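You operate a simulated robot arm through the tools that you are given. There is no shell and no other tool.

The job below is to be done with a simulated two-armed robot. You get a single attempt, and the scene is never put back.

TASK
Put the green basket in the rack and switch the tea maker off.
Fine: swing the spout back, turn both its dials to their lowest marks.

It is judged by the outcome, as a careful person would: the job done as asked, and still so three seconds after it is handed in. It fails if anything else is knocked over, pushed out of place, dropped, spilled or broken.

THE ROBOT
Two 7-joint arms with two-finger parallel grippers on one trunk that stands fixed in place. Base frame: the origin is at the foot of the trunk, x ahead of it, y to its left, z up. Units: mm, degrees, N and s.
The left shoulder is at [50, 209, 1396], the right one opposite. With the tool pointing down near the work surface each hand reaches from about 100 to 880 mm from the base axis, measured 20 degrees to its own side. Payload 4.4 kg a hand.
Tool frame (each hand has its own): the origin (TCP) lies between the finger pads and is the grasp point; the fingertips stand 23 mm ahead of it; z points along the fingers, y is the line along which they close. The gripper opens to 94 mm. The fingers are 38 mm wide and 10 mm thick; the gripper's body (54 by 96 mm) begins 39 mm behind the TCP.
Orientation is told as [roll, pitch, yaw] about the base's x, y, z axes, in that order, counted from this pose: with the fingers straight down and closing along the base's y, the tool's x points along the base's -x, its y along +y and its z along -z.

THE INTERFACE
- The arms move only by the tool nudge_tool. It takes "left_commands", "right_commands" or both (then of equal length, played together; a hand with none holds still); each is a list of rows, each a list of 7 numbers: the shift along the tool's x, y, z in units of 500 mm (1.0 is 500 mm), then the turn, a rotation vector about the tool's x, y, z in units of 120 degrees (1.0 is 120 degrees), then the finger opening in mm, from 0 to 94. In form: [[tx, ty, tz, rx, ry, rz, jaw], ...]. A call has 1 to 20 rows; each row is the pose to reach, as a shift and turn from the pose commanded when the call began, along the tool's axes at that moment. A call with a number of a shift or a turn outside -1 to 1 is refused whole. Rows are played at 5 a second. More than 50 mm and 8.6 degrees between two rows, or a gripper value outside its range, and nothing of the call is played. A pose out of reach is approached as far as the arm can. The call stops where the force on the tool passes 90 N (or 10 N more than at its start, if that is more) or the arm is blocked; 0.2 s more then pass. The fingers move at their own pace (about 108 mm/s each) and stop on an object; they squeeze with about 45 N. The grip force told is the motor's: it shows also when the fingers shut on nothing. Time passes only in rows, and 0.2 s behind the last, so rows that repeat a pose let the fingers close. It gives the time, the measured TCP pose, the force on the tool (base axes), the opening and the grip force at its end, in the units of the frame above (readings bear some noise), with the torque about the TCP (base axes, N m) and any sound that the robot's microphone picked up.
- Cameras (640 x 400 px; columns grow to the right, rows downward): "scene" is now at [144.5, 53.7, 1582.4]; the picture's right is [0.57, -0.82, 0.00], its down [-0.35, -0.25, -0.90] and it looks along [0.74, 0.52, -0.43] (base axes); focal length 333 px, centre (320, 200). "left" rides on the left gripper at [86, -16, -74] in its tool frame; the picture's right is [0.18, 0.98, 0.00], its down [-0.58, 0.11, -0.81] and it looks along [-0.79, 0.15, 0.59] (tool axes); focal length 243 px, centre (320, 200). "right" rides on the right gripper at [87, 16, -74] in its tool frame; the picture's right is [-0.18, 0.98, 0.00], its down [-0.58, -0.11, -0.81] and it looks along [-0.79, -0.15, 0.59] (tool axes); focal length 243 px, centre (320, 200). There is no depth. A picture from a camera that has moved, and an enlarged one, comes with that camera's place and axes in the base frame and with its lens.
- capture(camera): a new picture of that camera. The clock stands still meanwhile.
- move_column(by): slides the trunk up (or, below 0, down) by that many mm; the arms and the scene camera ride with it, the base frame stays. It gives what a move gives, with no picture.
- head_to(pan, tilt): turns the head with the scene camera to pan (to the left, within 80 degrees either way) and tilt (down, from -29 to 69), counted from straight ahead of the robot. It gives what a move gives.
- close_up(camera, box): a new picture of the part [left, top, right, bottom] of that camera's present view, enlarged. The clock stands still meanwhile.
- finish_job(): hands the job in; it is judged then, once.

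Nothing tells you positions but the pictures and the camera data. Unless the task says otherwise, let go and move clear before handing in.

The tools are called after "Emit:" as a command line: name --argument value ..., lists and objects as JSON in quotes. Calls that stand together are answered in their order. nudge_tool: Moves the arms, as the interface text tells. Its arguments: {"type":"object","properties":{"left_commands":{"type":"array"},"right_commands":{"type":"array"}},"required":[]} The other tools are called the same way: move_column (by) slides the trunk up or down; head_to (pan, tilt) turns the head that bears the scene camera; capture (camera) takes a picture; close_up (camera, box) takes an enlarged picture of a part of a camera's view; finish_job () hands the job in.

At the start:

```text
t: 0.0
left_position: [436.9, 498.4, 1411.8]
left_ee_rot: [0.0, 0.0, -0.1]
left_force: [-0.5, 0.7, -0.1]
left_wrist_torque: [0.01, 0.01, 0.01]
left_opening: 94.2
left_gripper_force: 0.1
right_position: [425.5, 79.8, 1414.2]
right_ee_rot: [0.1, 0.1, -0.2]
right_force: [0.2, 0.3, 0.2]
right_wrist_torque: [0.0, 0.0, -0.02]
right_opening: 94.0
right_gripper_force: 0.0
trunk travel left (down, up): [-475.0, 88.0]
head pan, tilt: [34.8, 25.5]
```

scene: 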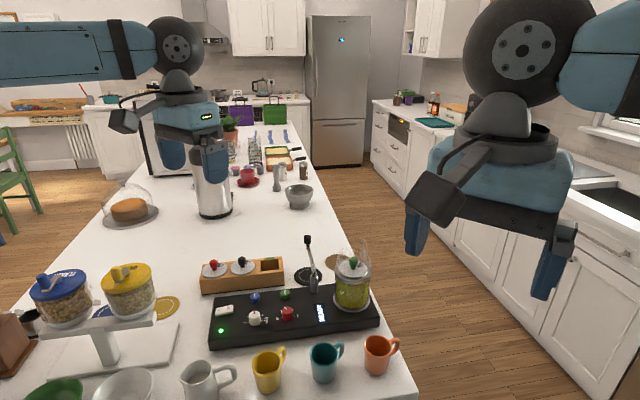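
right: 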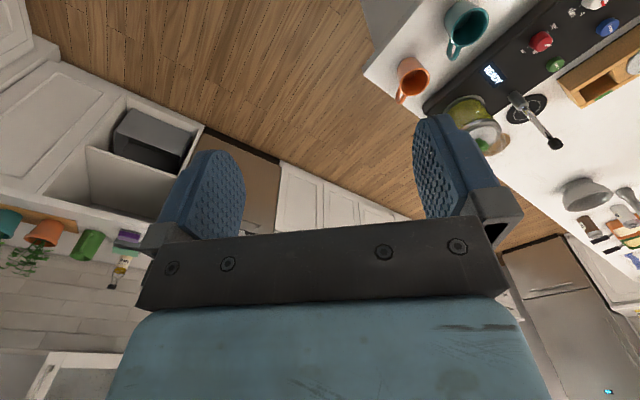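
left: 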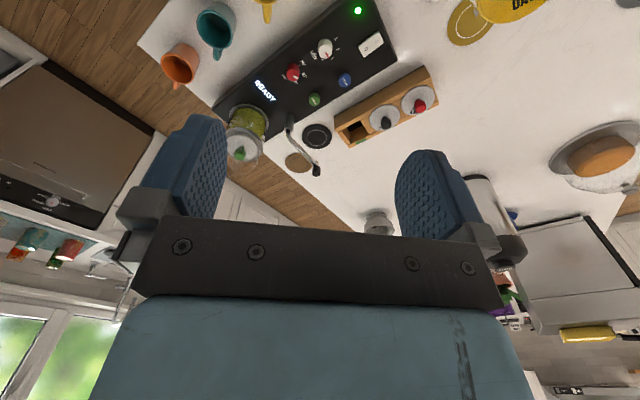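

I see a counter with a black tea maker panel (dials, rocker switch, a spout and a glass jar with green knob), and a wooden rack with two knobbed baskets and an empty slot. I'll look closer before moving anything.

Emit:
close_up --camera "scene" --box '[190, 220, 400, 351]'

Emit:
close_up --camera "left" --box '[200, 0, 456, 160]'

Emit:
close_up --camera "scene" --box '[200, 280, 328, 360]'

```text
3.05 times, centred on (295, 286) of scene
camera zoom: at [144.5, 53.7, 1582.4], right [0.57, -0.82, 0.0], down [-0.35, -0.25, -0.9], along [0.74, 0.52, -0.43], focal length 1014 px, centre (396, -61)
```

zoom: 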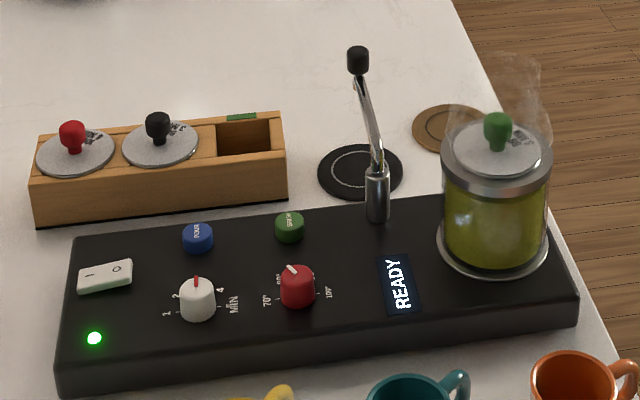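

```text
2.50 times, centred on (328, 80) of left
camera zoom: at [351.6, 483.0, 1486.8], right [-0.18, 0.98, 0.0], down [0.58, 0.11, 0.81], along [0.79, 0.15, -0.59], focal length 606 px, centre (300, 500)
```

zoom: 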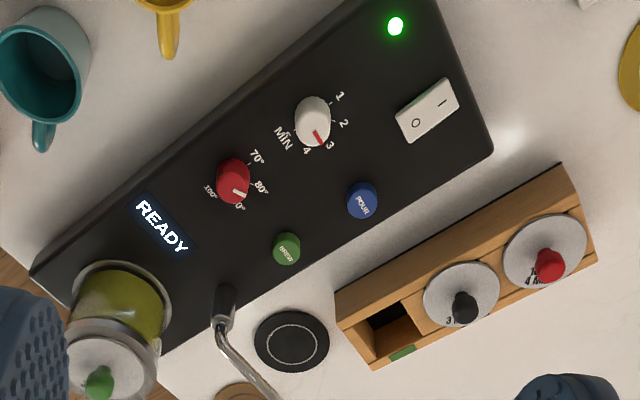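

```text
5.00 times, centred on (264, 320) of scene
camera zoom: at [144.5, 53.7, 1582.4], right [0.57, -0.82, 0.0], down [-0.35, -0.25, -0.9], along [0.74, 0.52, -0.43], focal length 1664 px, centre (600, -400)
```

zoom: 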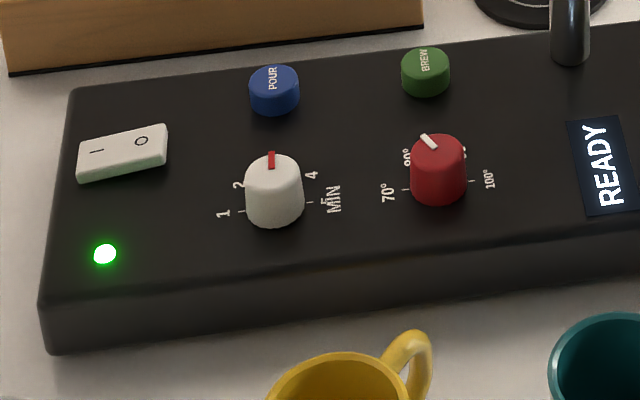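

The spout and jar need a closer look, as do the switch and the tip of the spout. I take enlarged views from several cameras.

Emit:
close_up --camera "scene" --box '[285, 225, 397, 295]'

Emit:
close_up --camera "right" --box '[430, 0, 640, 180]'

Emit:
close_up --camera "left" --box '[210, 80, 370, 180]'

Emit:
close_up --camera "scene" --box '[300, 240, 400, 320]'

```text
5.71 times, centred on (341, 260) of scene
camera zoom: at [144.5, 53.7, 1582.4], right [0.57, -0.82, 0.0], down [-0.35, -0.25, -0.9], along [0.74, 0.52, -0.43], focal length 1901 px, centre (200, -143)
```

zoom: 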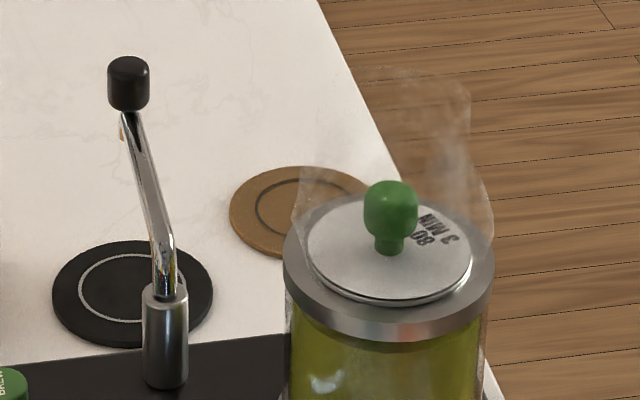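

```text
2.22 times, centred on (535, 90) of right
camera zoom: at [338.2, 96.9, 1489.5], right [0.18, 0.98, 0.0], down [0.58, -0.11, 0.81], along [0.79, -0.15, -0.59], focal length 539 px, centre (-158, 444)
```

zoom: 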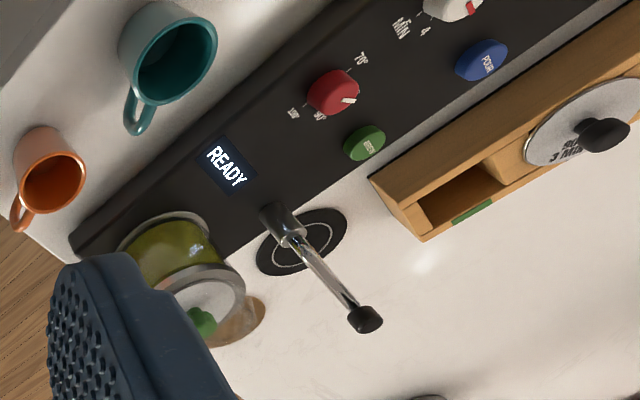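

```text
4.00 times, centred on (290, 130) of left
camera zoom: at [351.6, 483.0, 1486.8], right [-0.18, 0.98, 0.0], down [0.58, 0.11, 0.81], along [0.79, 0.15, -0.59], focal length 970 px, centre (440, 480)
```

zoom: 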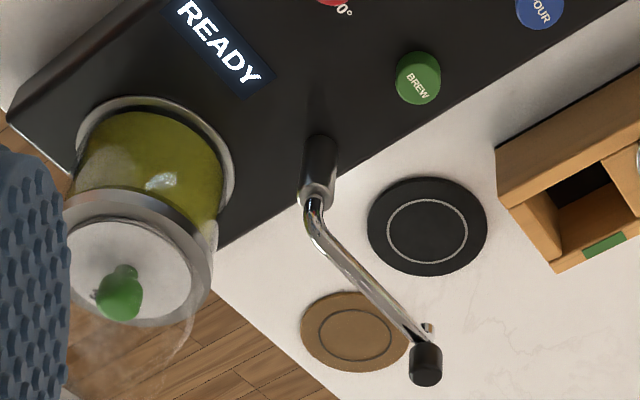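

```text
5.00 times, centred on (350, 280) of scene
camera zoom: at [144.5, 53.7, 1582.4], right [0.57, -0.82, 0.0], down [-0.35, -0.25, -0.9], along [0.74, 0.52, -0.43], focal length 1664 px, centre (170, -200)
```

zoom: 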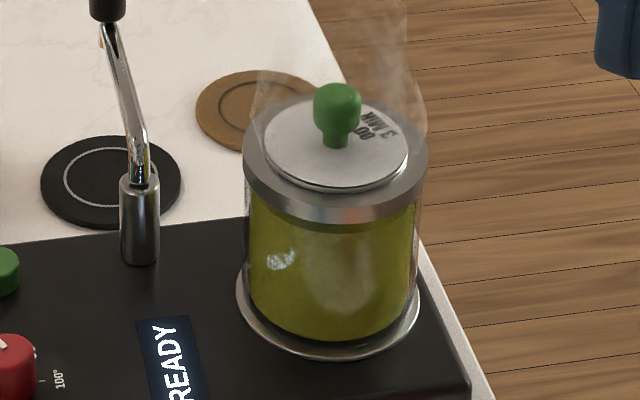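

The spout now points straight back over the black coaster, the jar stands at the right end of the panel with the green-knobbed basket in it, and the rack's empty slot has a green mark. I'll bring the left hand in for a closer look (staying well above everything).

Emit:
nudge_tool --left_commands '[[-0.02, 0.02, 0.054, 0, 0, 0, 94], [-0.04, 0.04, 0.108, 0, 0, 0, 94], [-0.06, 0.06, 0.162, 0, 0, 0, 94], [-0.08, 0.08, 0.216, 0, 0, 0, 94], [-0.1, 0.1, 0.27, 0, 0, 0, 94], [-0.126, 0.124, 0.324, 0, 0, 0, 94]]'

Emit:
capture --camera "left"

Emit:
capture --camera "scene"

```text
t: 1.4
left_position: [502.4, 562.3, 1247.0]
left_ee_rot: [0.0, 0.1, 0.0]
left_force: [0.4, 0.1, 0.5]
left_wrist_torque: [0.02, 0.0, 0.0]
left_opening: 94.1
left_gripper_force: 0.1
right_position: [425.0, 79.9, 1415.7]
right_ee_rot: [0.0, 0.2, -0.1]
right_force: [0.5, -0.1, 0.1]
right_wrist_torque: [-0.02, 0.02, 0.0]
right_opening: 93.9
right_gripper_force: 0.0
trunk travel left (down, up): [-475.0, 88.0]
head pan, tilt: [34.8, 25.5]
```

```text
taken
camera left: at [416.0, 546.5, 1322.3], right [-0.18, 0.98, 0.0], down [0.58, 0.11, 0.81], along [0.79, 0.15, -0.59], focal length 243 px, centre (320, 200)
```

left: 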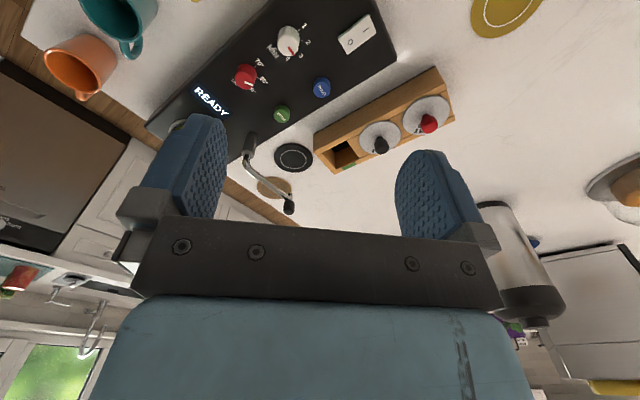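

```text
taken
camera scene: at [145.9, 54.3, 1582.3], right [0.57, -0.82, 0.0], down [-0.35, -0.25, -0.9], along [0.74, 0.52, -0.43], focal length 333 px, centre (320, 200)
```

scene: 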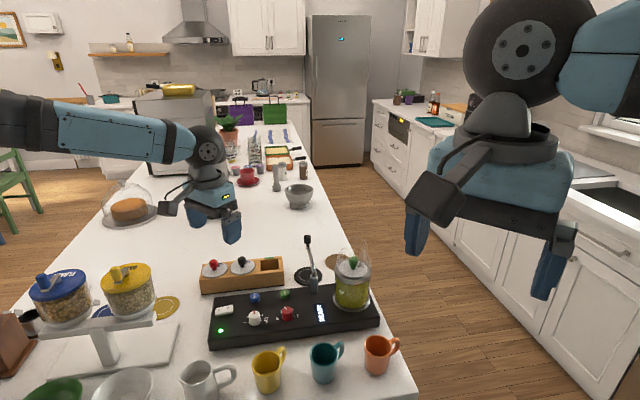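

Now I tilt the hand so its camera looks more steeply down at the panel.

Emit:
nudge_tool --left_commands '[[-0.02, -0.025, 0, 0, 0.0625, 0, 94], [-0.04, -0.05, 0, 0, 0.125, 0, 94], [-0.06, -0.075, 0, 0, 0.1875, 0, 94], [-0.08, -0.1, 0, 0, 0.25, 0, 94], [-0.1, -0.124, 0, 0, 0.3, 0, 94]]'

Emit:
capture --camera "left"

```text
t: 2.6
left_position: [552.0, 496.9, 1248.6]
left_ee_rot: [0.0, 36.2, -0.1]
left_force: [-0.2, 0.1, 0.3]
left_wrist_torque: [0.03, 0.01, 0.0]
left_opening: 94.0
left_gripper_force: 0.1
right_position: [426.4, 79.7, 1414.3]
right_ee_rot: [0.1, 0.0, -0.1]
right_force: [0.6, -0.1, -0.1]
right_wrist_torque: [0.0, -0.02, 0.01]
right_opening: 93.9
right_gripper_force: 0.0
trunk travel left (down, up): [-475.0, 88.0]
head pan, tilt: [34.8, 25.5]
```

```text
taken
camera left: at [526.9, 482.5, 1360.0], right [-0.15, 0.98, 0.11], down [0.95, 0.11, 0.31], along [0.29, 0.15, -0.95], focal length 243 px, centre (320, 200)
```

left: 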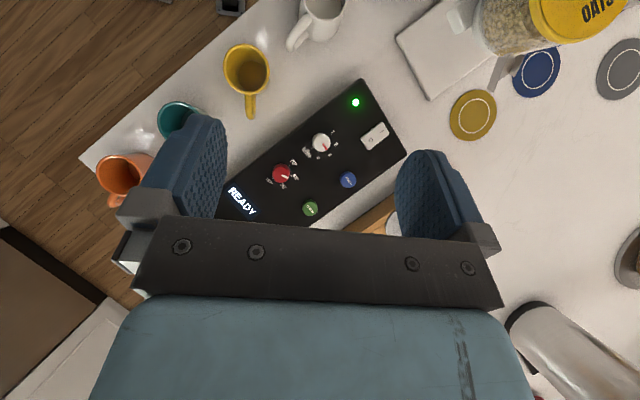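

Emit:
close_up --camera "left" --box '[215, 75, 415, 235]'

Emit:
close_up --camera "left" --box '[260, 90, 410, 190]'

```text
2.50 times, centred on (315, 155) of left
camera zoom: at [526.9, 482.5, 1360.0], right [-0.15, 0.98, 0.11], down [0.95, 0.11, 0.31], along [0.29, 0.15, -0.95], focal length 606 px, centre (332, 312)
```

zoom: 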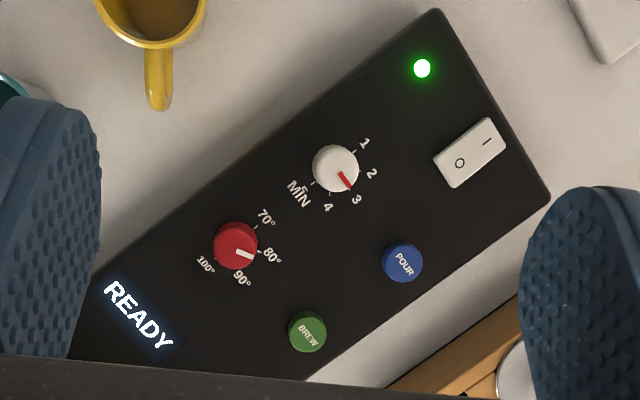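

```text
4.00 times, centred on (335, 140) of left
camera zoom: at [526.9, 482.5, 1360.0], right [-0.15, 0.98, 0.11], down [0.95, 0.11, 0.31], along [0.29, 0.15, -0.95], focal length 970 px, centre (260, 440)
```

zoom: 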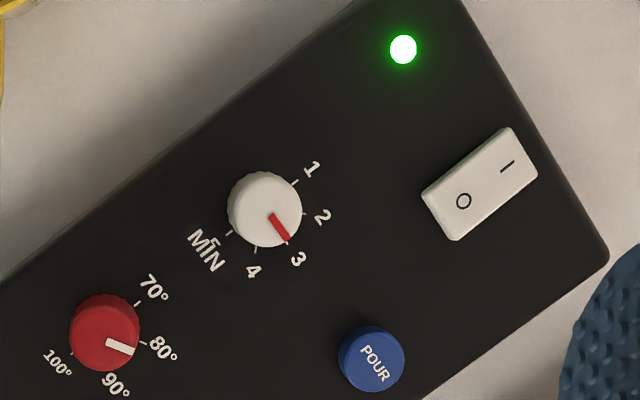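

From this view the panel geometry is clear: white dial at 3, red dial at 80°, rocker on "I", lit LED. Panel top is at z≈965, the white dial at about (550, 528), red at (604, 473), the rocker's O end at (541, 604). Next I look at the spout from nearer.

Emit:
nudge_tool --left_commands '[[-0.0516, 0.0012, 0.0108, 0, -0.0603, 0, 94], [-0.1031, 0.0024, 0.0217, 0, -0.1207, 0, 94], [-0.1547, 0.0036, 0.0325, 0, -0.181, 0, 94], [-0.2062, 0.0048, 0.0434, 0, -0.2413, 0, 94], [-0.2578, 0.006, 0.0542, 0, -0.3017, 0, 94]]'

Emit:
capture --camera "left"

Emit:
close_up --camera "left" --box '[180, 60, 420, 210]'

```text
t: 3.8
left_position: [639.4, 501.0, 1149.0]
left_ee_rot: [-0.1, -0.3, 0.0]
left_force: [-0.8, -0.2, 0.8]
left_wrist_torque: [-0.03, -0.03, 0.02]
left_opening: 94.2
left_gripper_force: 0.1
right_position: [426.0, 81.6, 1415.4]
right_ee_rot: [0.0, 0.0, -0.1]
right_force: [0.2, 0.3, -0.2]
right_wrist_torque: [0.0, -0.01, 0.0]
right_opening: 94.3
right_gripper_force: 0.0
trunk travel left (down, up): [-475.0, 88.0]
head pan, tilt: [34.8, 25.5]
```

```text
taken
camera left: at [553.2, 486.5, 1224.2], right [-0.18, 0.98, 0.0], down [0.58, 0.11, 0.81], along [0.8, 0.15, -0.59], focal length 243 px, centre (320, 200)
```

left: 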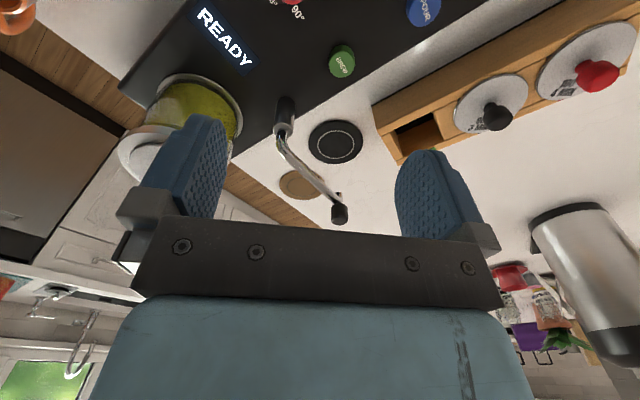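

```text
2.67 times, centred on (300, 135) of left
camera zoom: at [553.2, 486.5, 1224.2], right [-0.18, 0.98, 0.0], down [0.58, 0.11, 0.81], along [0.8, 0.15, -0.59], focal length 647 px, centre (373, 373)
```

zoom: 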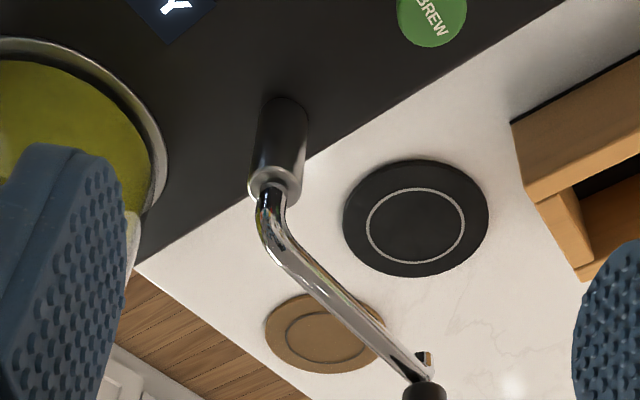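

Emit:
close_up --camera "scene" --box '[280, 265, 344, 305]'

Emit:
close_up --camera "left" --box '[200, 60, 328, 140]'

Emit:
close_up --camera "left" --box '[270, 150, 398, 230]'

Emit:
close_up --camera "scene" --box '[196, 250, 292, 310]'

```text
10.00 times, centred on (312, 285) of scene
camera zoom: at [144.9, 54.4, 1582.4], right [0.57, -0.82, 0.0], down [-0.35, -0.25, -0.9], along [0.74, 0.52, -0.43], focal length 3327 px, centre (400, -650)
```

zoom: 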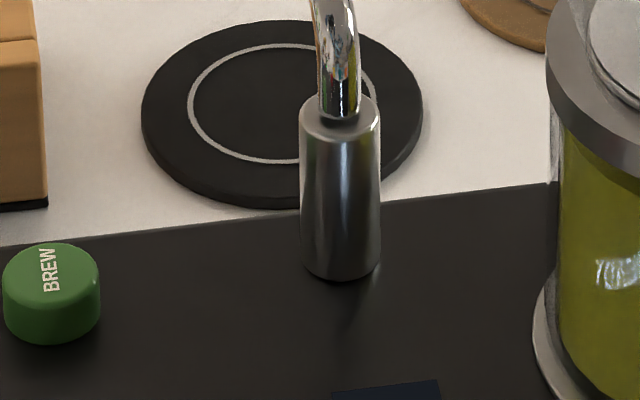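

```text
5.00 times, centred on (264, 100) of left
camera zoom: at [553.2, 486.5, 1224.2], right [-0.18, 0.98, 0.0], down [0.58, 0.11, 0.81], along [0.8, 0.15, -0.59], focal length 1213 px, centre (600, 700)
```

zoom: 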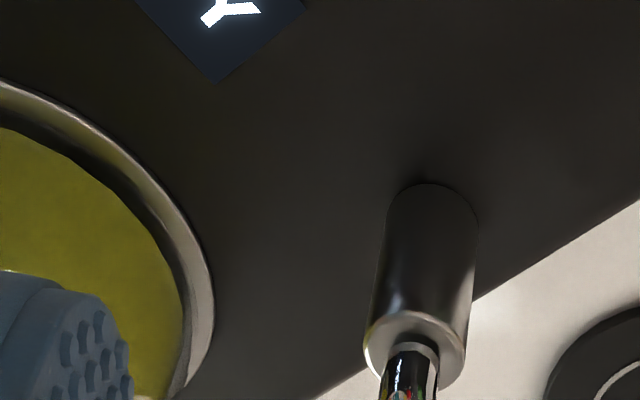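

```text
5.00 times, centred on (334, 190) of left
camera zoom: at [553.2, 486.5, 1224.2], right [-0.18, 0.98, 0.0], down [0.58, 0.11, 0.81], along [0.8, 0.15, -0.59], focal length 1213 px, centre (250, 250)
```

zoom: 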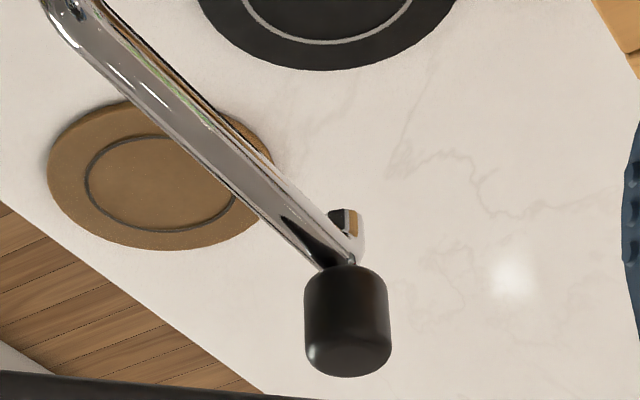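

```text
6.67 times, centred on (244, 280) of scene
camera zoom: at [144.9, 54.4, 1582.4], right [0.57, -0.82, 0.0], down [-0.35, -0.25, -0.9], along [0.74, 0.52, -0.43], focal length 2218 px, centre (827, -333)
```

zoom: 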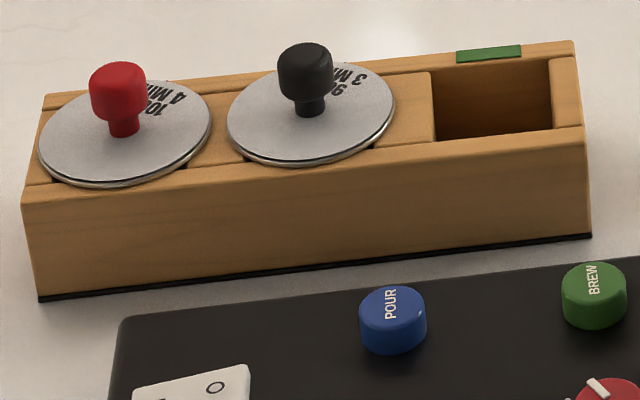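

The spout ends in a downward nozzle with a black grip, parked over the black coaster (pouring position); the jar rim is about z 1065, above the nozzle, so the spout can't go over the jar. I'll do the dials first: move above the white dial with the hand turned 45°.

Emit:
nudge_tool --left_commands '[[0.03, 0.0089, 0.0197, 0, 0, 0.0625, 94], [0.06, 0.0177, 0.0393, 0, 0, 0.125, 94], [0.09, 0.0266, 0.059, 0, 0, 0.1875, 80], [0.12, 0.0355, 0.0787, 0, 0, 0.25, 70], [0.15, 0.0443, 0.0983, 0, 0, 0.3125, 60], [0.18, 0.0532, 0.118, 0, 0, 0.375, 54]]'

Emit:
capture --camera "left"

Emit:
capture --camera "scene"

```text
t: 5.2
left_position: [549.9, 529.3, 1092.4]
left_ee_rot: [0.2, -0.2, -45.1]
left_force: [-0.3, 0.6, -0.1]
left_wrist_torque: [-0.02, -0.01, 0.02]
left_opening: 54.1
left_gripper_force: 0.0
right_position: [423.7, 80.0, 1415.3]
right_ee_rot: [0.0, 0.0, -0.1]
right_force: [-0.1, 0.1, -0.9]
right_wrist_torque: [-0.01, -0.01, 0.01]
right_opening: 94.4
right_gripper_force: 0.0
trunk travel left (down, up): [-475.0, 88.0]
head pan, tilt: [34.8, 25.5]
```

```text
taken
camera left: at [476.6, 579.7, 1166.5], right [0.57, 0.82, 0.0], down [0.48, -0.33, 0.81], along [0.67, -0.46, -0.59], focal length 243 px, centre (320, 200)
```

left: 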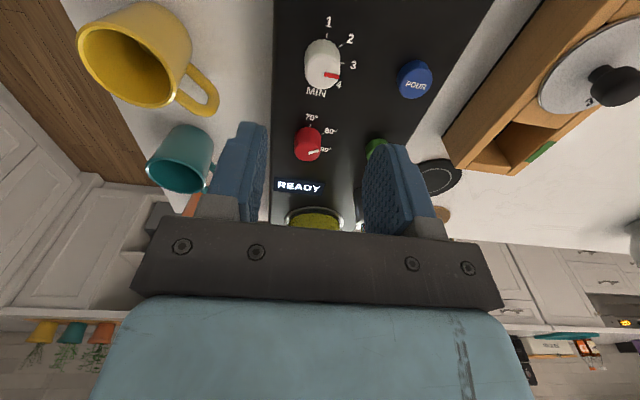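

```text
taken
camera scene: at [143.8, 54.3, 1582.5], right [0.57, -0.82, 0.0], down [-0.35, -0.25, -0.9], along [0.74, 0.52, -0.43], focal length 333 px, centre (320, 200)
```

scene: 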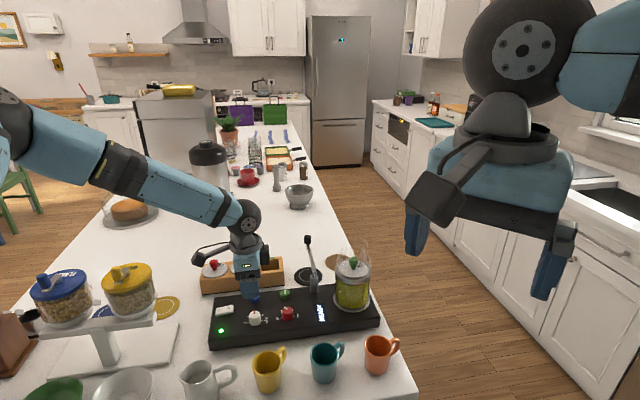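

Emit:
close_up --camera "left" --box '[256, 0, 416, 100]'

Emit:
close_up --camera "left" --box '[256, 90, 416, 190]'

```text
4.00 times, centred on (336, 50) of left
camera zoom: at [476.6, 579.7, 1166.5], right [0.57, 0.82, 0.0], down [0.48, -0.33, 0.81], along [0.67, -0.46, -0.59], focal length 970 px, centre (256, 800)
```

zoom: 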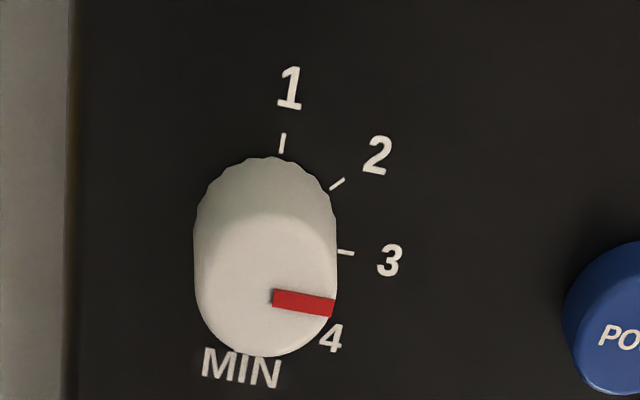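

```text
4.00 times, centred on (336, 140) of left
camera zoom: at [476.6, 579.7, 1166.5], right [0.57, 0.82, 0.0], down [0.48, -0.33, 0.81], along [0.67, -0.46, -0.59], focal length 970 px, centre (256, 440)
```

zoom: 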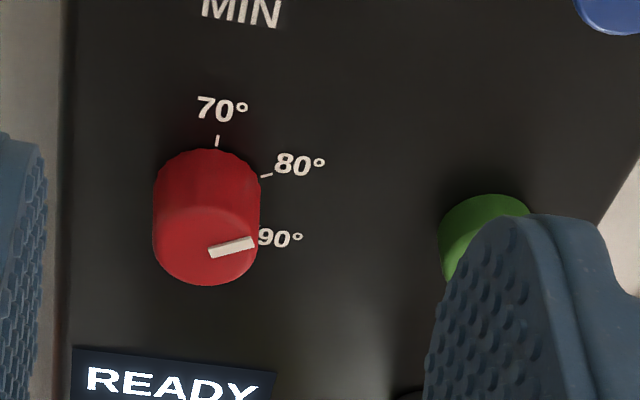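

The view shows the white dial axis at about (550, 531), top at z≈985, with the pointer at 3; the red dial points at 80. I lower the open fingers around the white dial.

Emit:
nudge_tool --left_commands '[[0.0004, 0.0033, 0.04, 0, 0, 0, 54], [0.0004, 0.0033, 0.08, 0, 0, 0, 54], [0.0004, 0.0033, 0.12, 0, 0, 0, 54], [0.0004, 0.0033, 0.16, 0, 0, 0, 54], [0.0004, 0.0033, 0.18, 0, 0, 0, 54], [0.0004, 0.0033, 0.195, 0, 0, 0, 54]]'

Emit:
capture --camera "left"

Emit:
close_up --camera "scene" --box '[200, 240, 328, 360]'

```text
t: 6.6
left_position: [551.7, 529.3, 995.5]
left_ee_rot: [0.3, -0.1, -44.8]
left_force: [0.3, -0.6, -0.2]
left_wrist_torque: [0.0, 0.01, 0.02]
left_opening: 54.1
left_gripper_force: 0.0
right_position: [427.0, 78.1, 1415.3]
right_ee_rot: [0.1, 0.0, 0.0]
right_force: [0.4, 0.1, -0.2]
right_wrist_torque: [-0.02, 0.01, -0.03]
right_opening: 94.1
right_gripper_force: 0.1
trunk travel left (down, up): [-475.0, 88.0]
head pan, tilt: [34.8, 25.5]
```

```text
taken
camera left: at [479.5, 578.8, 1070.1], right [0.56, 0.83, 0.01], down [0.48, -0.34, 0.81], along [0.67, -0.45, -0.59], focal length 243 px, centre (320, 200)
```

left: 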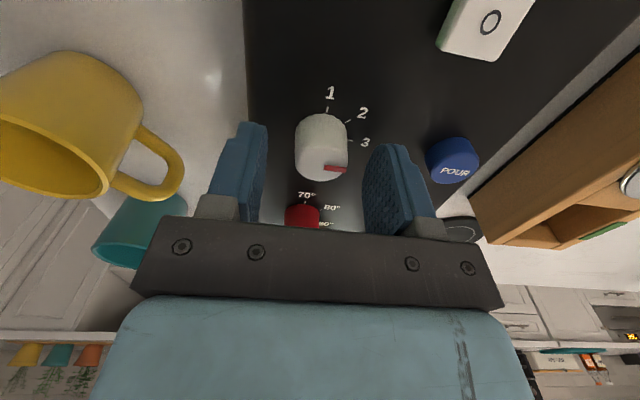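

```text
3.33 times, centred on (264, 300) of scene
camera zoom: at [145.4, 52.3, 1582.4], right [0.57, -0.82, 0.0], down [-0.35, -0.24, -0.9], along [0.74, 0.52, -0.43], focal length 1109 px, centre (507, -133)
```

zoom: 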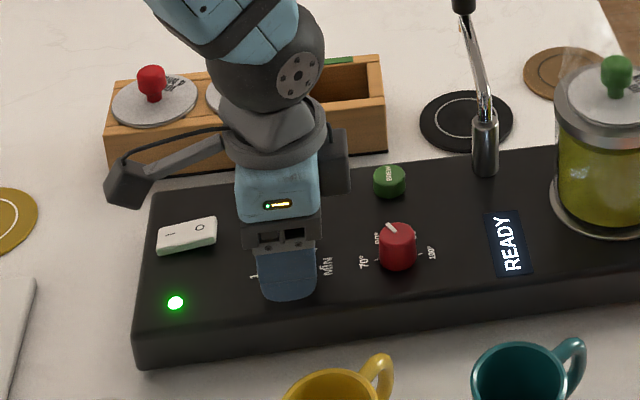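

Emit:
close_up --camera "left" --box '[240, 80, 400, 205]'

```text
3.20 times, centred on (320, 142) of left
camera zoom: at [479.5, 578.8, 1070.1], right [0.56, 0.83, 0.01], down [0.48, -0.34, 0.81], along [0.67, -0.45, -0.59], focal length 776 px, centre (320, 384)
```

zoom: 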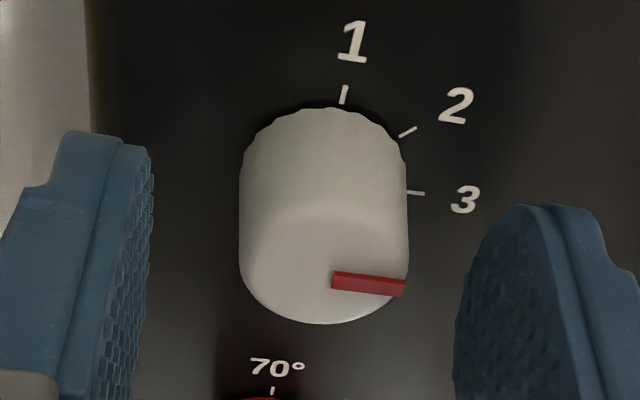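

The dial sits centred between the fingers, about 2.4 mm toward the camera; I correct that, close on it and, if the grip is good, turn.

Emit:
nudge_tool --left_commands '[[0.0048, 0.0004, 0.005, 0, 0, 0, 54], [0.0048, 0.0004, 0.005, 0, 0, 0, 20], [0.0048, 0.0004, 0.005, 0, 0, 0, 10], [0.0048, 0.0004, 0.005, 0, 0, 0, 10]]'

```text
t: 7.6
left_position: [549.5, 531.5, 992.7]
left_ee_rot: [0.3, -0.2, -44.9]
left_force: [1.6, 3.1, 2.5]
left_wrist_torque: [0.66, 0.42, 0.02]
left_opening: 27.2
left_gripper_force: 45.5
right_position: [424.8, 80.6, 1416.0]
right_ee_rot: [0.0, -0.1, -0.2]
right_force: [0.5, -1.1, 0.1]
right_wrist_torque: [0.0, -0.04, 0.03]
right_opening: 93.9
right_gripper_force: 0.0
trunk travel left (down, up): [-475.0, 88.0]
head pan, tilt: [34.8, 25.5]
```

Gripped (27 mm). Turning counter-clockwise the first 45°.

Emit:
nudge_tool --left_commands '[[0, 0, 0, 0, 0, -0.0625, 10], [0, 0, 0, 0, 0, -0.125, 10], [0, 0, 0, 0, 0, -0.1875, 10], [0, 0, 0, 0, 0, -0.25, 10], [0, 0, 0, 0, 0, -0.3125, 10], [0, 0, 0, 0, 0, -0.375, 10]]'

Emit:
close_up --camera "left" --box '[240, 80, 400, 205]'

```text
t: 9.0
left_position: [548.7, 530.7, 992.3]
left_ee_rot: [0.0, -0.3, 0.1]
left_force: [4.4, -5.7, 3.8]
left_wrist_torque: [-0.17, -0.34, -0.01]
left_opening: 27.0
left_gripper_force: 45.4
right_position: [424.4, 79.6, 1415.7]
right_ee_rot: [0.0, 0.0, -0.2]
right_force: [-0.6, -0.1, 0.4]
right_wrist_torque: [0.01, -0.01, 0.0]
right_opening: 93.9
right_gripper_force: 0.0
trunk travel left (down, up): [-475.0, 88.0]
head pan, tilt: [34.8, 25.5]
```

```text
3.20 times, centred on (320, 142) of left
camera zoom: at [463.1, 514.4, 1067.7], right [-0.19, 0.98, 0.0], down [0.58, 0.11, 0.81], along [0.79, 0.15, -0.59], focal length 776 px, centre (320, 384)
```

zoom: 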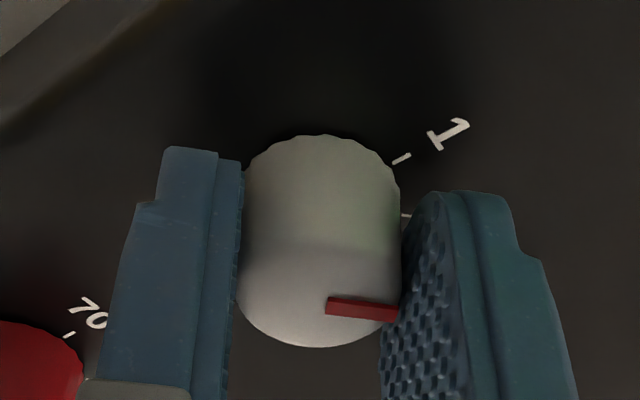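

The dial follows the grip (pointer now at 2). Turning the remaining 45° to the 1 mark.

Emit:
nudge_tool --left_commands '[[0, 0, 0, 0, 0, -0.0625, 10], [0, 0, 0, 0, 0, -0.125, 10], [0, 0, 0, 0, 0, -0.1875, 10], [0, 0, 0, 0, 0, -0.25, 10], [0, 0, 0, 0, 0, -0.3125, 10], [0, 0, 0, 0, 0, -0.375, 10]]'

Emit:
close_up --camera "left" --box '[240, 80, 400, 205]'

Emit:
capture --camera "scene"

```text
t: 10.4
left_position: [549.6, 530.2, 993.2]
left_ee_rot: [-0.1, -0.1, 45.2]
left_force: [7.7, -25.0, -5.3]
left_wrist_torque: [-0.26, -0.53, -0.04]
left_opening: 26.9
left_gripper_force: 44.9
right_position: [426.5, 77.4, 1415.3]
right_ee_rot: [0.1, 0.1, -0.2]
right_force: [-0.1, 0.3, 1.2]
right_wrist_torque: [-0.02, 0.0, 0.02]
right_opening: 94.3
right_gripper_force: 0.0
trunk travel left (down, up): [-475.0, 88.0]
head pan, tilt: [34.8, 25.5]
```

```text
3.20 times, centred on (320, 142) of left
camera zoom: at [500.7, 456.7, 1067.9], right [-0.83, 0.56, 0.0], down [0.33, 0.49, 0.81], along [0.46, 0.67, -0.59], focal length 776 px, centre (320, 384)
```

zoom: 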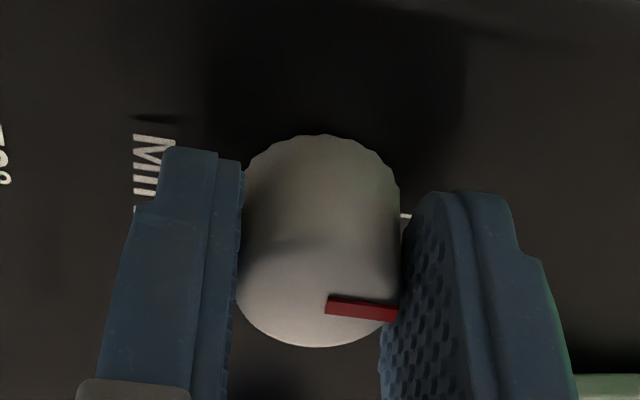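

```text
taken
camera scene: at [145.9, 50.8, 1582.3], right [0.57, -0.82, 0.0], down [-0.35, -0.24, -0.9], along [0.74, 0.52, -0.43], focal length 333 px, centre (320, 200)
```

scene: 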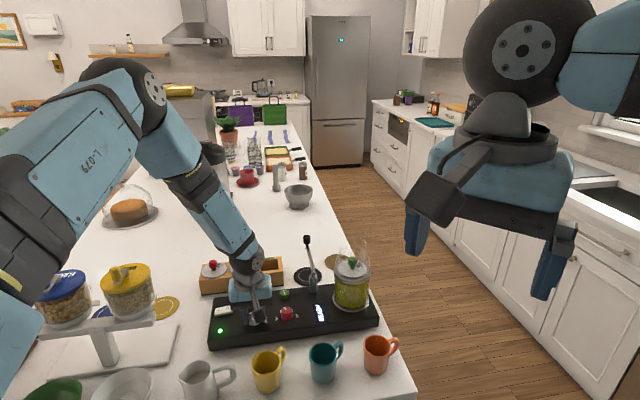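

The pointer should now be at 1. I open the fingers, rise, and check the dial.

Emit:
nudge_tool --left_commands '[[0, 0, 0, 0, 0, 0, 40], [0, 0, 0, 0, 0, 0, 54], [0, 0, 0, 0, 0, 0, 54], [0, 0, -0.04, 0, 0, 0, 54], [0, 0, -0.08, 0, 0, 0, 54], [0, 0, -0.12, 0, 0, 0, 54]]'

Emit:
close_up --camera "left" --box '[220, 50, 420, 200]'

Emit:
capture --camera "scene"

```text
t: 11.8
left_position: [548.9, 530.1, 1055.1]
left_ee_rot: [-0.2, -0.1, 44.9]
left_force: [-0.4, -0.3, 0.5]
left_wrist_torque: [0.0, -0.04, -0.02]
left_opening: 54.2
left_gripper_force: 0.0
right_position: [424.0, 81.1, 1415.4]
right_ee_rot: [-0.1, -0.1, 0.0]
right_force: [0.1, 0.3, 0.1]
right_wrist_torque: [-0.02, -0.02, 0.01]
right_opening: 94.3
right_gripper_force: 0.0
trunk travel left (down, up): [-475.0, 88.0]
head pan, tilt: [34.8, 25.5]
```

```text
2.67 times, centred on (320, 125) of left
camera zoom: at [499.7, 458.7, 1129.4], right [-0.83, 0.56, 0.0], down [0.33, 0.49, 0.81], along [0.46, 0.67, -0.59], focal length 647 px, centre (320, 400)
```

zoom: 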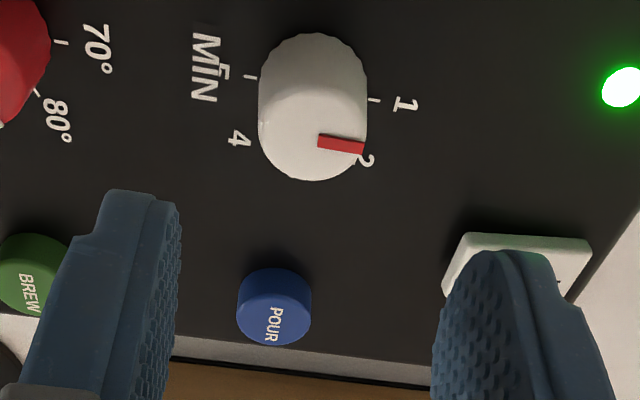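

```text
taken
camera scene: at [143.4, 54.3, 1582.5], right [0.57, -0.82, 0.0], down [-0.35, -0.25, -0.9], along [0.74, 0.52, -0.43], focal length 333 px, centre (320, 200)
```

scene: 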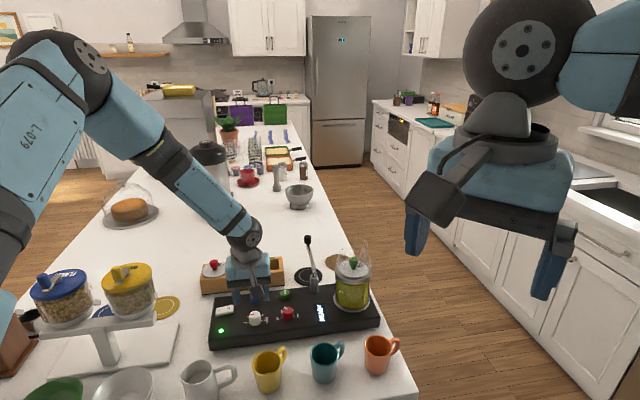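

The white dial now points exactly at 1. Next: above the red dial.

Emit:
nudge_tool --left_commands '[[-0.0003, -0.0129, -0.01, 0, 0, 0.0625, 54], [-0.0006, -0.0257, -0.02, 0, 0, 0.125, 54], [-0.001, -0.0386, -0.03, 0, 0, 0.1875, 54], [-0.0013, -0.0514, -0.03, 0, 0, 0.25, 54], [-0.0016, -0.0643, -0.03, 0, 0, 0.3125, 54], [-0.0019, -0.0772, -0.03, 0, 0, 0.375, 54], [-0.0022, -0.09, -0.03, 0, 0, 0.4375, 54], [-0.0025, -0.1029, -0.03, 0, 0, 0.5, 54], [-0.0029, -0.1157, -0.03, 0, 0, 0.5625, 54], [-0.0032, -0.1286, -0.025, 0, 0, 0.625, 54], [-0.0035, -0.1414, -0.02, 0, 0, 0.6875, 54], [-0.0038, -0.1543, -0.01, 0, 0, 0.75, 54]]'

Emit:
capture --camera "left"

Emit:
close_up --camera "left" --box '[220, 50, 420, 200]'

Emit:
capture --camera "scene"

```text
t: 14.4
left_position: [604.8, 477.5, 1057.9]
left_ee_rot: [0.1, -0.2, -45.1]
left_force: [-0.7, -0.6, -0.2]
left_wrist_torque: [0.0, -0.01, -0.02]
left_opening: 53.9
left_gripper_force: 0.1
right_position: [427.0, 79.8, 1414.6]
right_ee_rot: [0.0, 0.0, -0.1]
right_force: [-0.1, -0.2, 0.9]
right_wrist_torque: [0.0, 0.0, -0.01]
right_opening: 94.1
right_gripper_force: 0.2
trunk travel left (down, up): [-475.0, 88.0]
head pan, tilt: [34.8, 25.5]
```

```text
taken
camera left: at [532.0, 528.0, 1133.2], right [0.57, 0.82, 0.0], down [0.48, -0.33, 0.81], along [0.67, -0.46, -0.59], focal length 243 px, centre (320, 200)
```

left: 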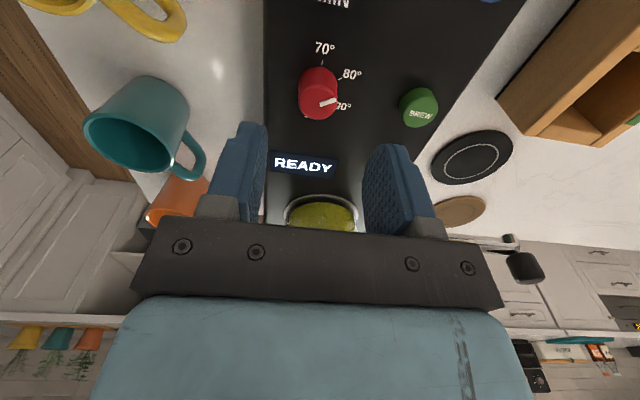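

```text
2.67 times, centred on (320, 125) of left
camera zoom: at [532.0, 528.0, 1133.2], right [0.57, 0.82, 0.0], down [0.48, -0.33, 0.81], along [0.67, -0.46, -0.59], focal length 647 px, centre (320, 400)
```

zoom: 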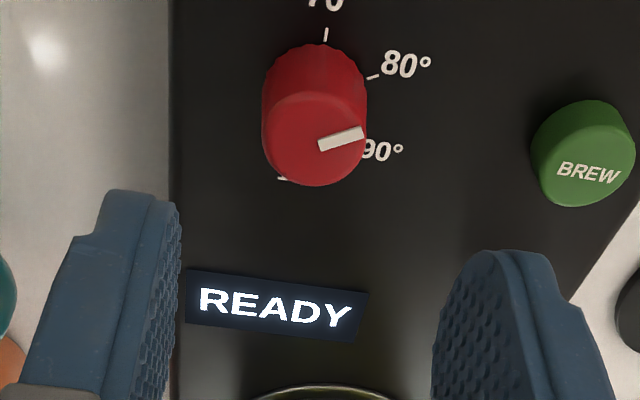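

```text
taken
camera scene: at [144.9, 53.3, 1582.4], right [0.57, -0.82, 0.0], down [-0.35, -0.25, -0.9], along [0.74, 0.52, -0.43], focal length 333 px, centre (320, 200)
```

scene: 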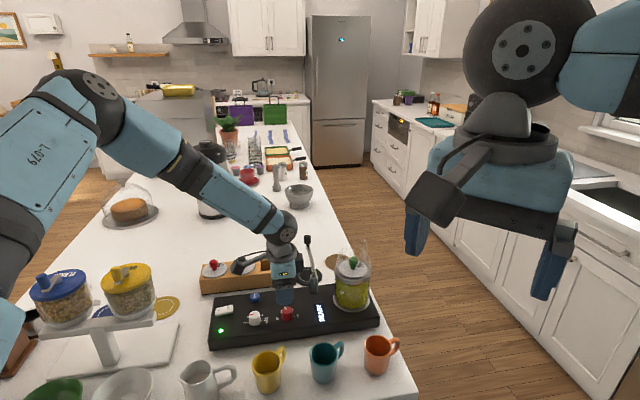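

Red dial axis at about (607, 474.5), pointing at 80. I lower around it and recheck the centring.

Emit:
nudge_tool --left_commands '[[-0.0088, -0.0012, 0.03, 0, 0, 0, 54], [-0.0088, -0.0012, 0.07, 0, 0, 0, 54], [-0.0088, -0.0012, 0.1, 0, 0, 0, 54], [-0.0088, -0.0012, 0.12, 0, 0, 0, 54], [-0.0088, -0.0012, 0.129, 0, 0, 0, 54]]'

Emit:
close_up --camera "left" --box '[240, 80, 400, 205]'

```text
t: 15.6
left_position: [594.4, 477.9, 1018.4]
left_ee_rot: [0.2, -0.2, -45.0]
left_force: [-0.2, -0.5, -0.2]
left_wrist_torque: [0.0, -0.01, -0.01]
left_opening: 53.9
left_gripper_force: 0.1
left hand out of reach, approached as far as the arm can: row 2, 3, 4, 5
right_position: [425.0, 79.5, 1415.0]
right_ee_rot: [0.0, 0.0, -0.1]
right_force: [0.1, -0.9, 0.6]
right_wrist_torque: [0.0, 0.04, 0.0]
right_opening: 94.1
right_gripper_force: 0.0
trunk travel left (down, up): [-475.0, 88.0]
head pan, tilt: [34.8, 25.5]
```

```text
3.20 times, centred on (320, 142) of left
camera zoom: at [522.2, 527.2, 1093.7], right [0.56, 0.83, 0.0], down [0.48, -0.33, 0.81], along [0.67, -0.46, -0.59], focal length 776 px, centre (320, 384)
```

zoom: 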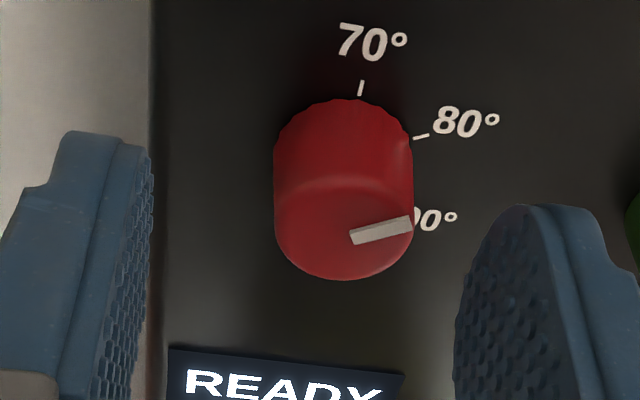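

The arm couldn't reach that low with this yaw from here. I rise a little and turn the hand to yaw 0, then try again.

Emit:
nudge_tool --left_commands '[[0, 0, -0.03, 0, 0, 0, 54], [0, 0, -0.06, 0, 0, 0, 54]]'

```text
t: 16.2
left_position: [594.7, 478.2, 1050.0]
left_ee_rot: [0.3, -0.2, -45.0]
left_force: [-0.7, -0.3, 0.8]
left_wrist_torque: [0.01, -0.02, 0.0]
left_opening: 53.8
left_gripper_force: 0.1
right_position: [423.8, 79.8, 1415.5]
right_ee_rot: [-0.1, 0.0, -0.1]
right_force: [0.6, 1.1, -0.1]
right_wrist_torque: [0.01, -0.04, 0.0]
right_opening: 93.9
right_gripper_force: 0.1
trunk travel left (down, up): [-475.0, 88.0]
head pan, tilt: [34.8, 25.5]
```

Emit:
nudge_tool --left_commands '[[-0.0038, 0.002, 0, 0, 0, -0.0625, 54], [-0.0075, 0.0041, 0, 0, 0, -0.125, 54], [-0.0113, 0.0061, 0, 0, 0, -0.1875, 54], [-0.0151, 0.0081, 0, 0, 0, -0.25, 54], [-0.0188, 0.0102, 0, 0, 0, -0.3125, 54], [-0.0226, 0.0122, 0, 0, 0, -0.375, 54], [-0.0226, 0.0122, 0.04, 0, 0, -0.375, 54], [-0.0226, 0.0122, 0.08, 0, 0, -0.375, 54], [-0.0226, 0.0122, 0.1, 0, 0, -0.375, 54]]'

Emit:
close_up --camera "left" --box '[220, 60, 420, 205]'

```text
t: 18.2
left_position: [593.3, 474.8, 1017.9]
left_ee_rot: [0.0, -0.3, 0.2]
left_force: [-0.4, -0.4, -1.1]
left_wrist_torque: [0.03, -0.01, -0.02]
left_opening: 54.0
left_gripper_force: 0.0
left hand out of reach, approached as far as the arm can: row 8, 9
right_position: [424.0, 79.0, 1415.8]
right_ee_rot: [-0.1, 0.1, -0.1]
right_force: [-0.4, 0.1, -0.2]
right_wrist_torque: [-0.04, -0.03, -0.02]
right_opening: 94.0
right_gripper_force: 0.1
trunk travel left (down, up): [-475.0, 88.0]
head pan, tilt: [34.8, 25.5]
```

```text
2.76 times, centred on (320, 132) of left
camera zoom: at [506.9, 460.0, 1092.9], right [-0.18, 0.98, 0.0], down [0.58, 0.11, 0.81], along [0.8, 0.15, -0.59], focal length 669 px, centre (320, 386)
```

zoom: 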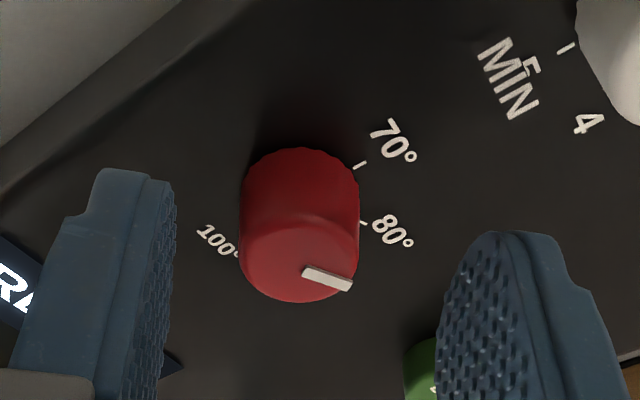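

It is the distance at this trunk height that limits it. I raise the hand well up and then lower the trunk.

Emit:
nudge_tool --left_commands '[[0, 0, -0.08, 0, 0, 0, 54], [0, 0, -0.16, 0, 0, 0, 54], [0, 0, -0.24, 0, 0, 0, 54], [0, 0, -0.32, 0, 0, 0, 54], [0, 0, -0.4, 0, 0, 0, 54], [0, 0, -0.48, 0, 0, 0, 54]]'

Emit:
capture --camera "scene"

```text
t: 19.6
left_position: [591.3, 472.0, 1262.2]
left_ee_rot: [0.0, -0.2, 0.0]
left_force: [0.1, 0.7, 0.6]
left_wrist_torque: [-0.02, 0.01, 0.0]
left_opening: 53.8
left_gripper_force: 0.0
right_position: [424.1, 79.8, 1416.2]
right_ee_rot: [0.0, -0.1, -0.1]
right_force: [0.2, -0.1, -0.9]
right_wrist_torque: [0.02, -0.03, 0.04]
right_opening: 94.1
right_gripper_force: 0.0
trunk travel left (down, up): [-475.0, 88.0]
head pan, tilt: [34.8, 25.5]
```

```text
taken
camera scene: at [143.2, 53.2, 1582.5], right [0.57, -0.82, 0.0], down [-0.35, -0.25, -0.9], along [0.74, 0.52, -0.43], focal length 333 px, centre (320, 200)
```

scene: 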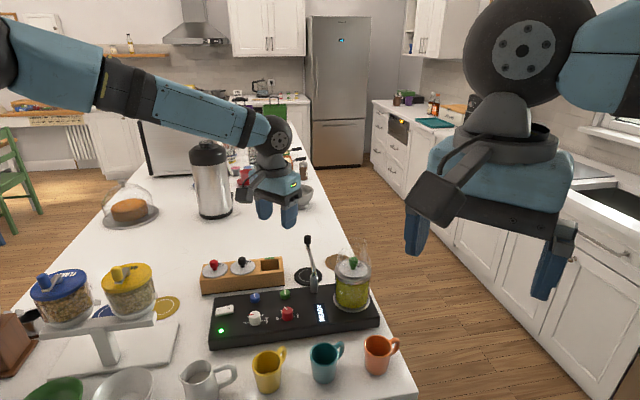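

Emit:
move_column --by -180

Emit:
capture --camera "scene"

Emit:
capture --camera "left"

```text
t: 21.6
left_position: [593.1, 473.7, 1082.2]
left_ee_rot: [0.0, -0.2, -0.1]
left_force: [-0.4, 0.0, -0.2]
left_wrist_torque: [0.0, -0.01, 0.02]
left_opening: 53.8
left_gripper_force: 0.1
right_position: [425.2, 80.3, 1236.2]
right_ee_rot: [0.0, 0.0, -0.1]
right_force: [0.3, -1.1, 0.4]
right_wrist_torque: [0.02, 0.03, 0.0]
right_opening: 93.8
right_gripper_force: 0.1
trunk travel left (down, up): [-295.0, 268.0]
head pan, tilt: [34.8, 25.5]
```

```text
taken
camera scene: at [144.2, 53.6, 1402.5], right [0.57, -0.82, 0.0], down [-0.35, -0.25, -0.9], along [0.74, 0.52, -0.43], focal length 333 px, centre (320, 200)
```

scene: 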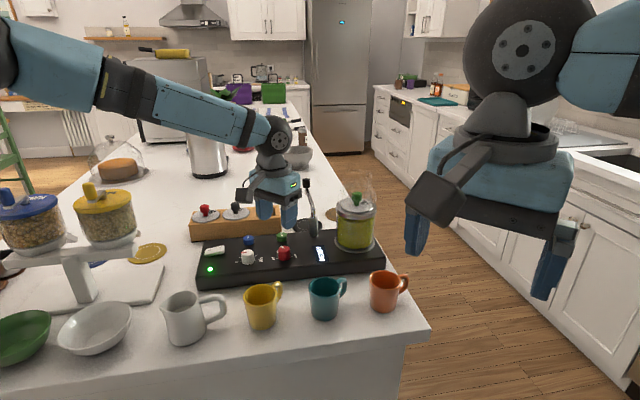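

```text
taken
camera left: at [505.5, 457.8, 1155.9], right [-0.18, 0.98, 0.0], down [0.58, 0.11, 0.81], along [0.79, 0.15, -0.59], focal length 243 px, centre (320, 200)
```

left: 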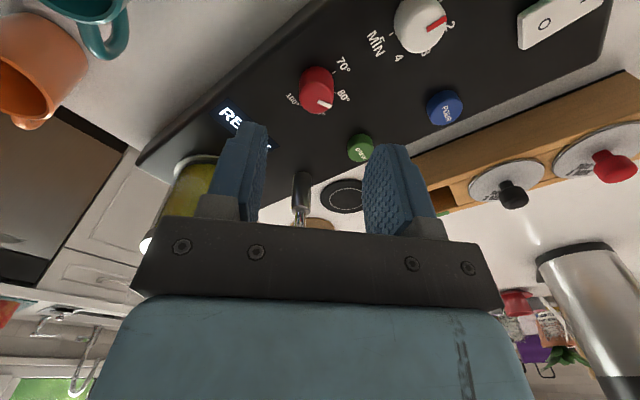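

Now the hand is at (593, 474, 1082) with the trunk lowered 180 mm. Going over the red dial at yaw -30° and lowering around it.

Emit:
nudge_tool --left_commands '[[-0.007, 0.0004, 0.02, 0, 0, 0.0625, 54], [-0.014, 0.0008, 0.04, 0, 0, 0.125, 54], [-0.021, 0.0012, 0.06, 0, 0, 0.1875, 54], [-0.028, 0.0016, 0.08, 0, 0, 0.25, 54], [-0.028, 0.0016, 0.12, 0, 0, 0.25, 54], [-0.028, 0.0016, 0.15, 0, 0, 0.25, 54], [-0.028, 0.0016, 0.172, 0, 0, 0.25, 54]]'

Emit:
close_up --camera "left" --box '[240, 80, 400, 205]'

```text
t: 23.2
left_position: [606.4, 475.5, 995.0]
left_ee_rot: [0.1, -0.3, -30.0]
left_force: [0.2, -0.8, -0.1]
left_wrist_torque: [-0.01, -0.01, 0.01]
left_opening: 54.0
left_gripper_force: 0.0
right_position: [424.8, 80.5, 1234.8]
right_ee_rot: [0.1, 0.1, -0.1]
right_force: [0.0, -0.4, 0.6]
right_wrist_torque: [0.0, 0.01, 0.0]
right_opening: 93.9
right_gripper_force: 0.1
trunk travel left (down, up): [-295.0, 268.0]
head pan, tilt: [34.8, 25.5]
```

```text
3.20 times, centred on (320, 142) of left
camera zoom: at [523.9, 505.0, 1069.2], right [0.33, 0.94, 0.0], down [0.56, -0.2, 0.81], along [0.76, -0.27, -0.59], focal length 776 px, centre (320, 384)
```

zoom: 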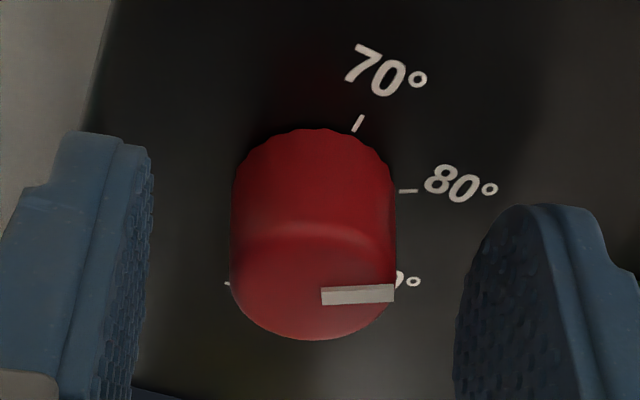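

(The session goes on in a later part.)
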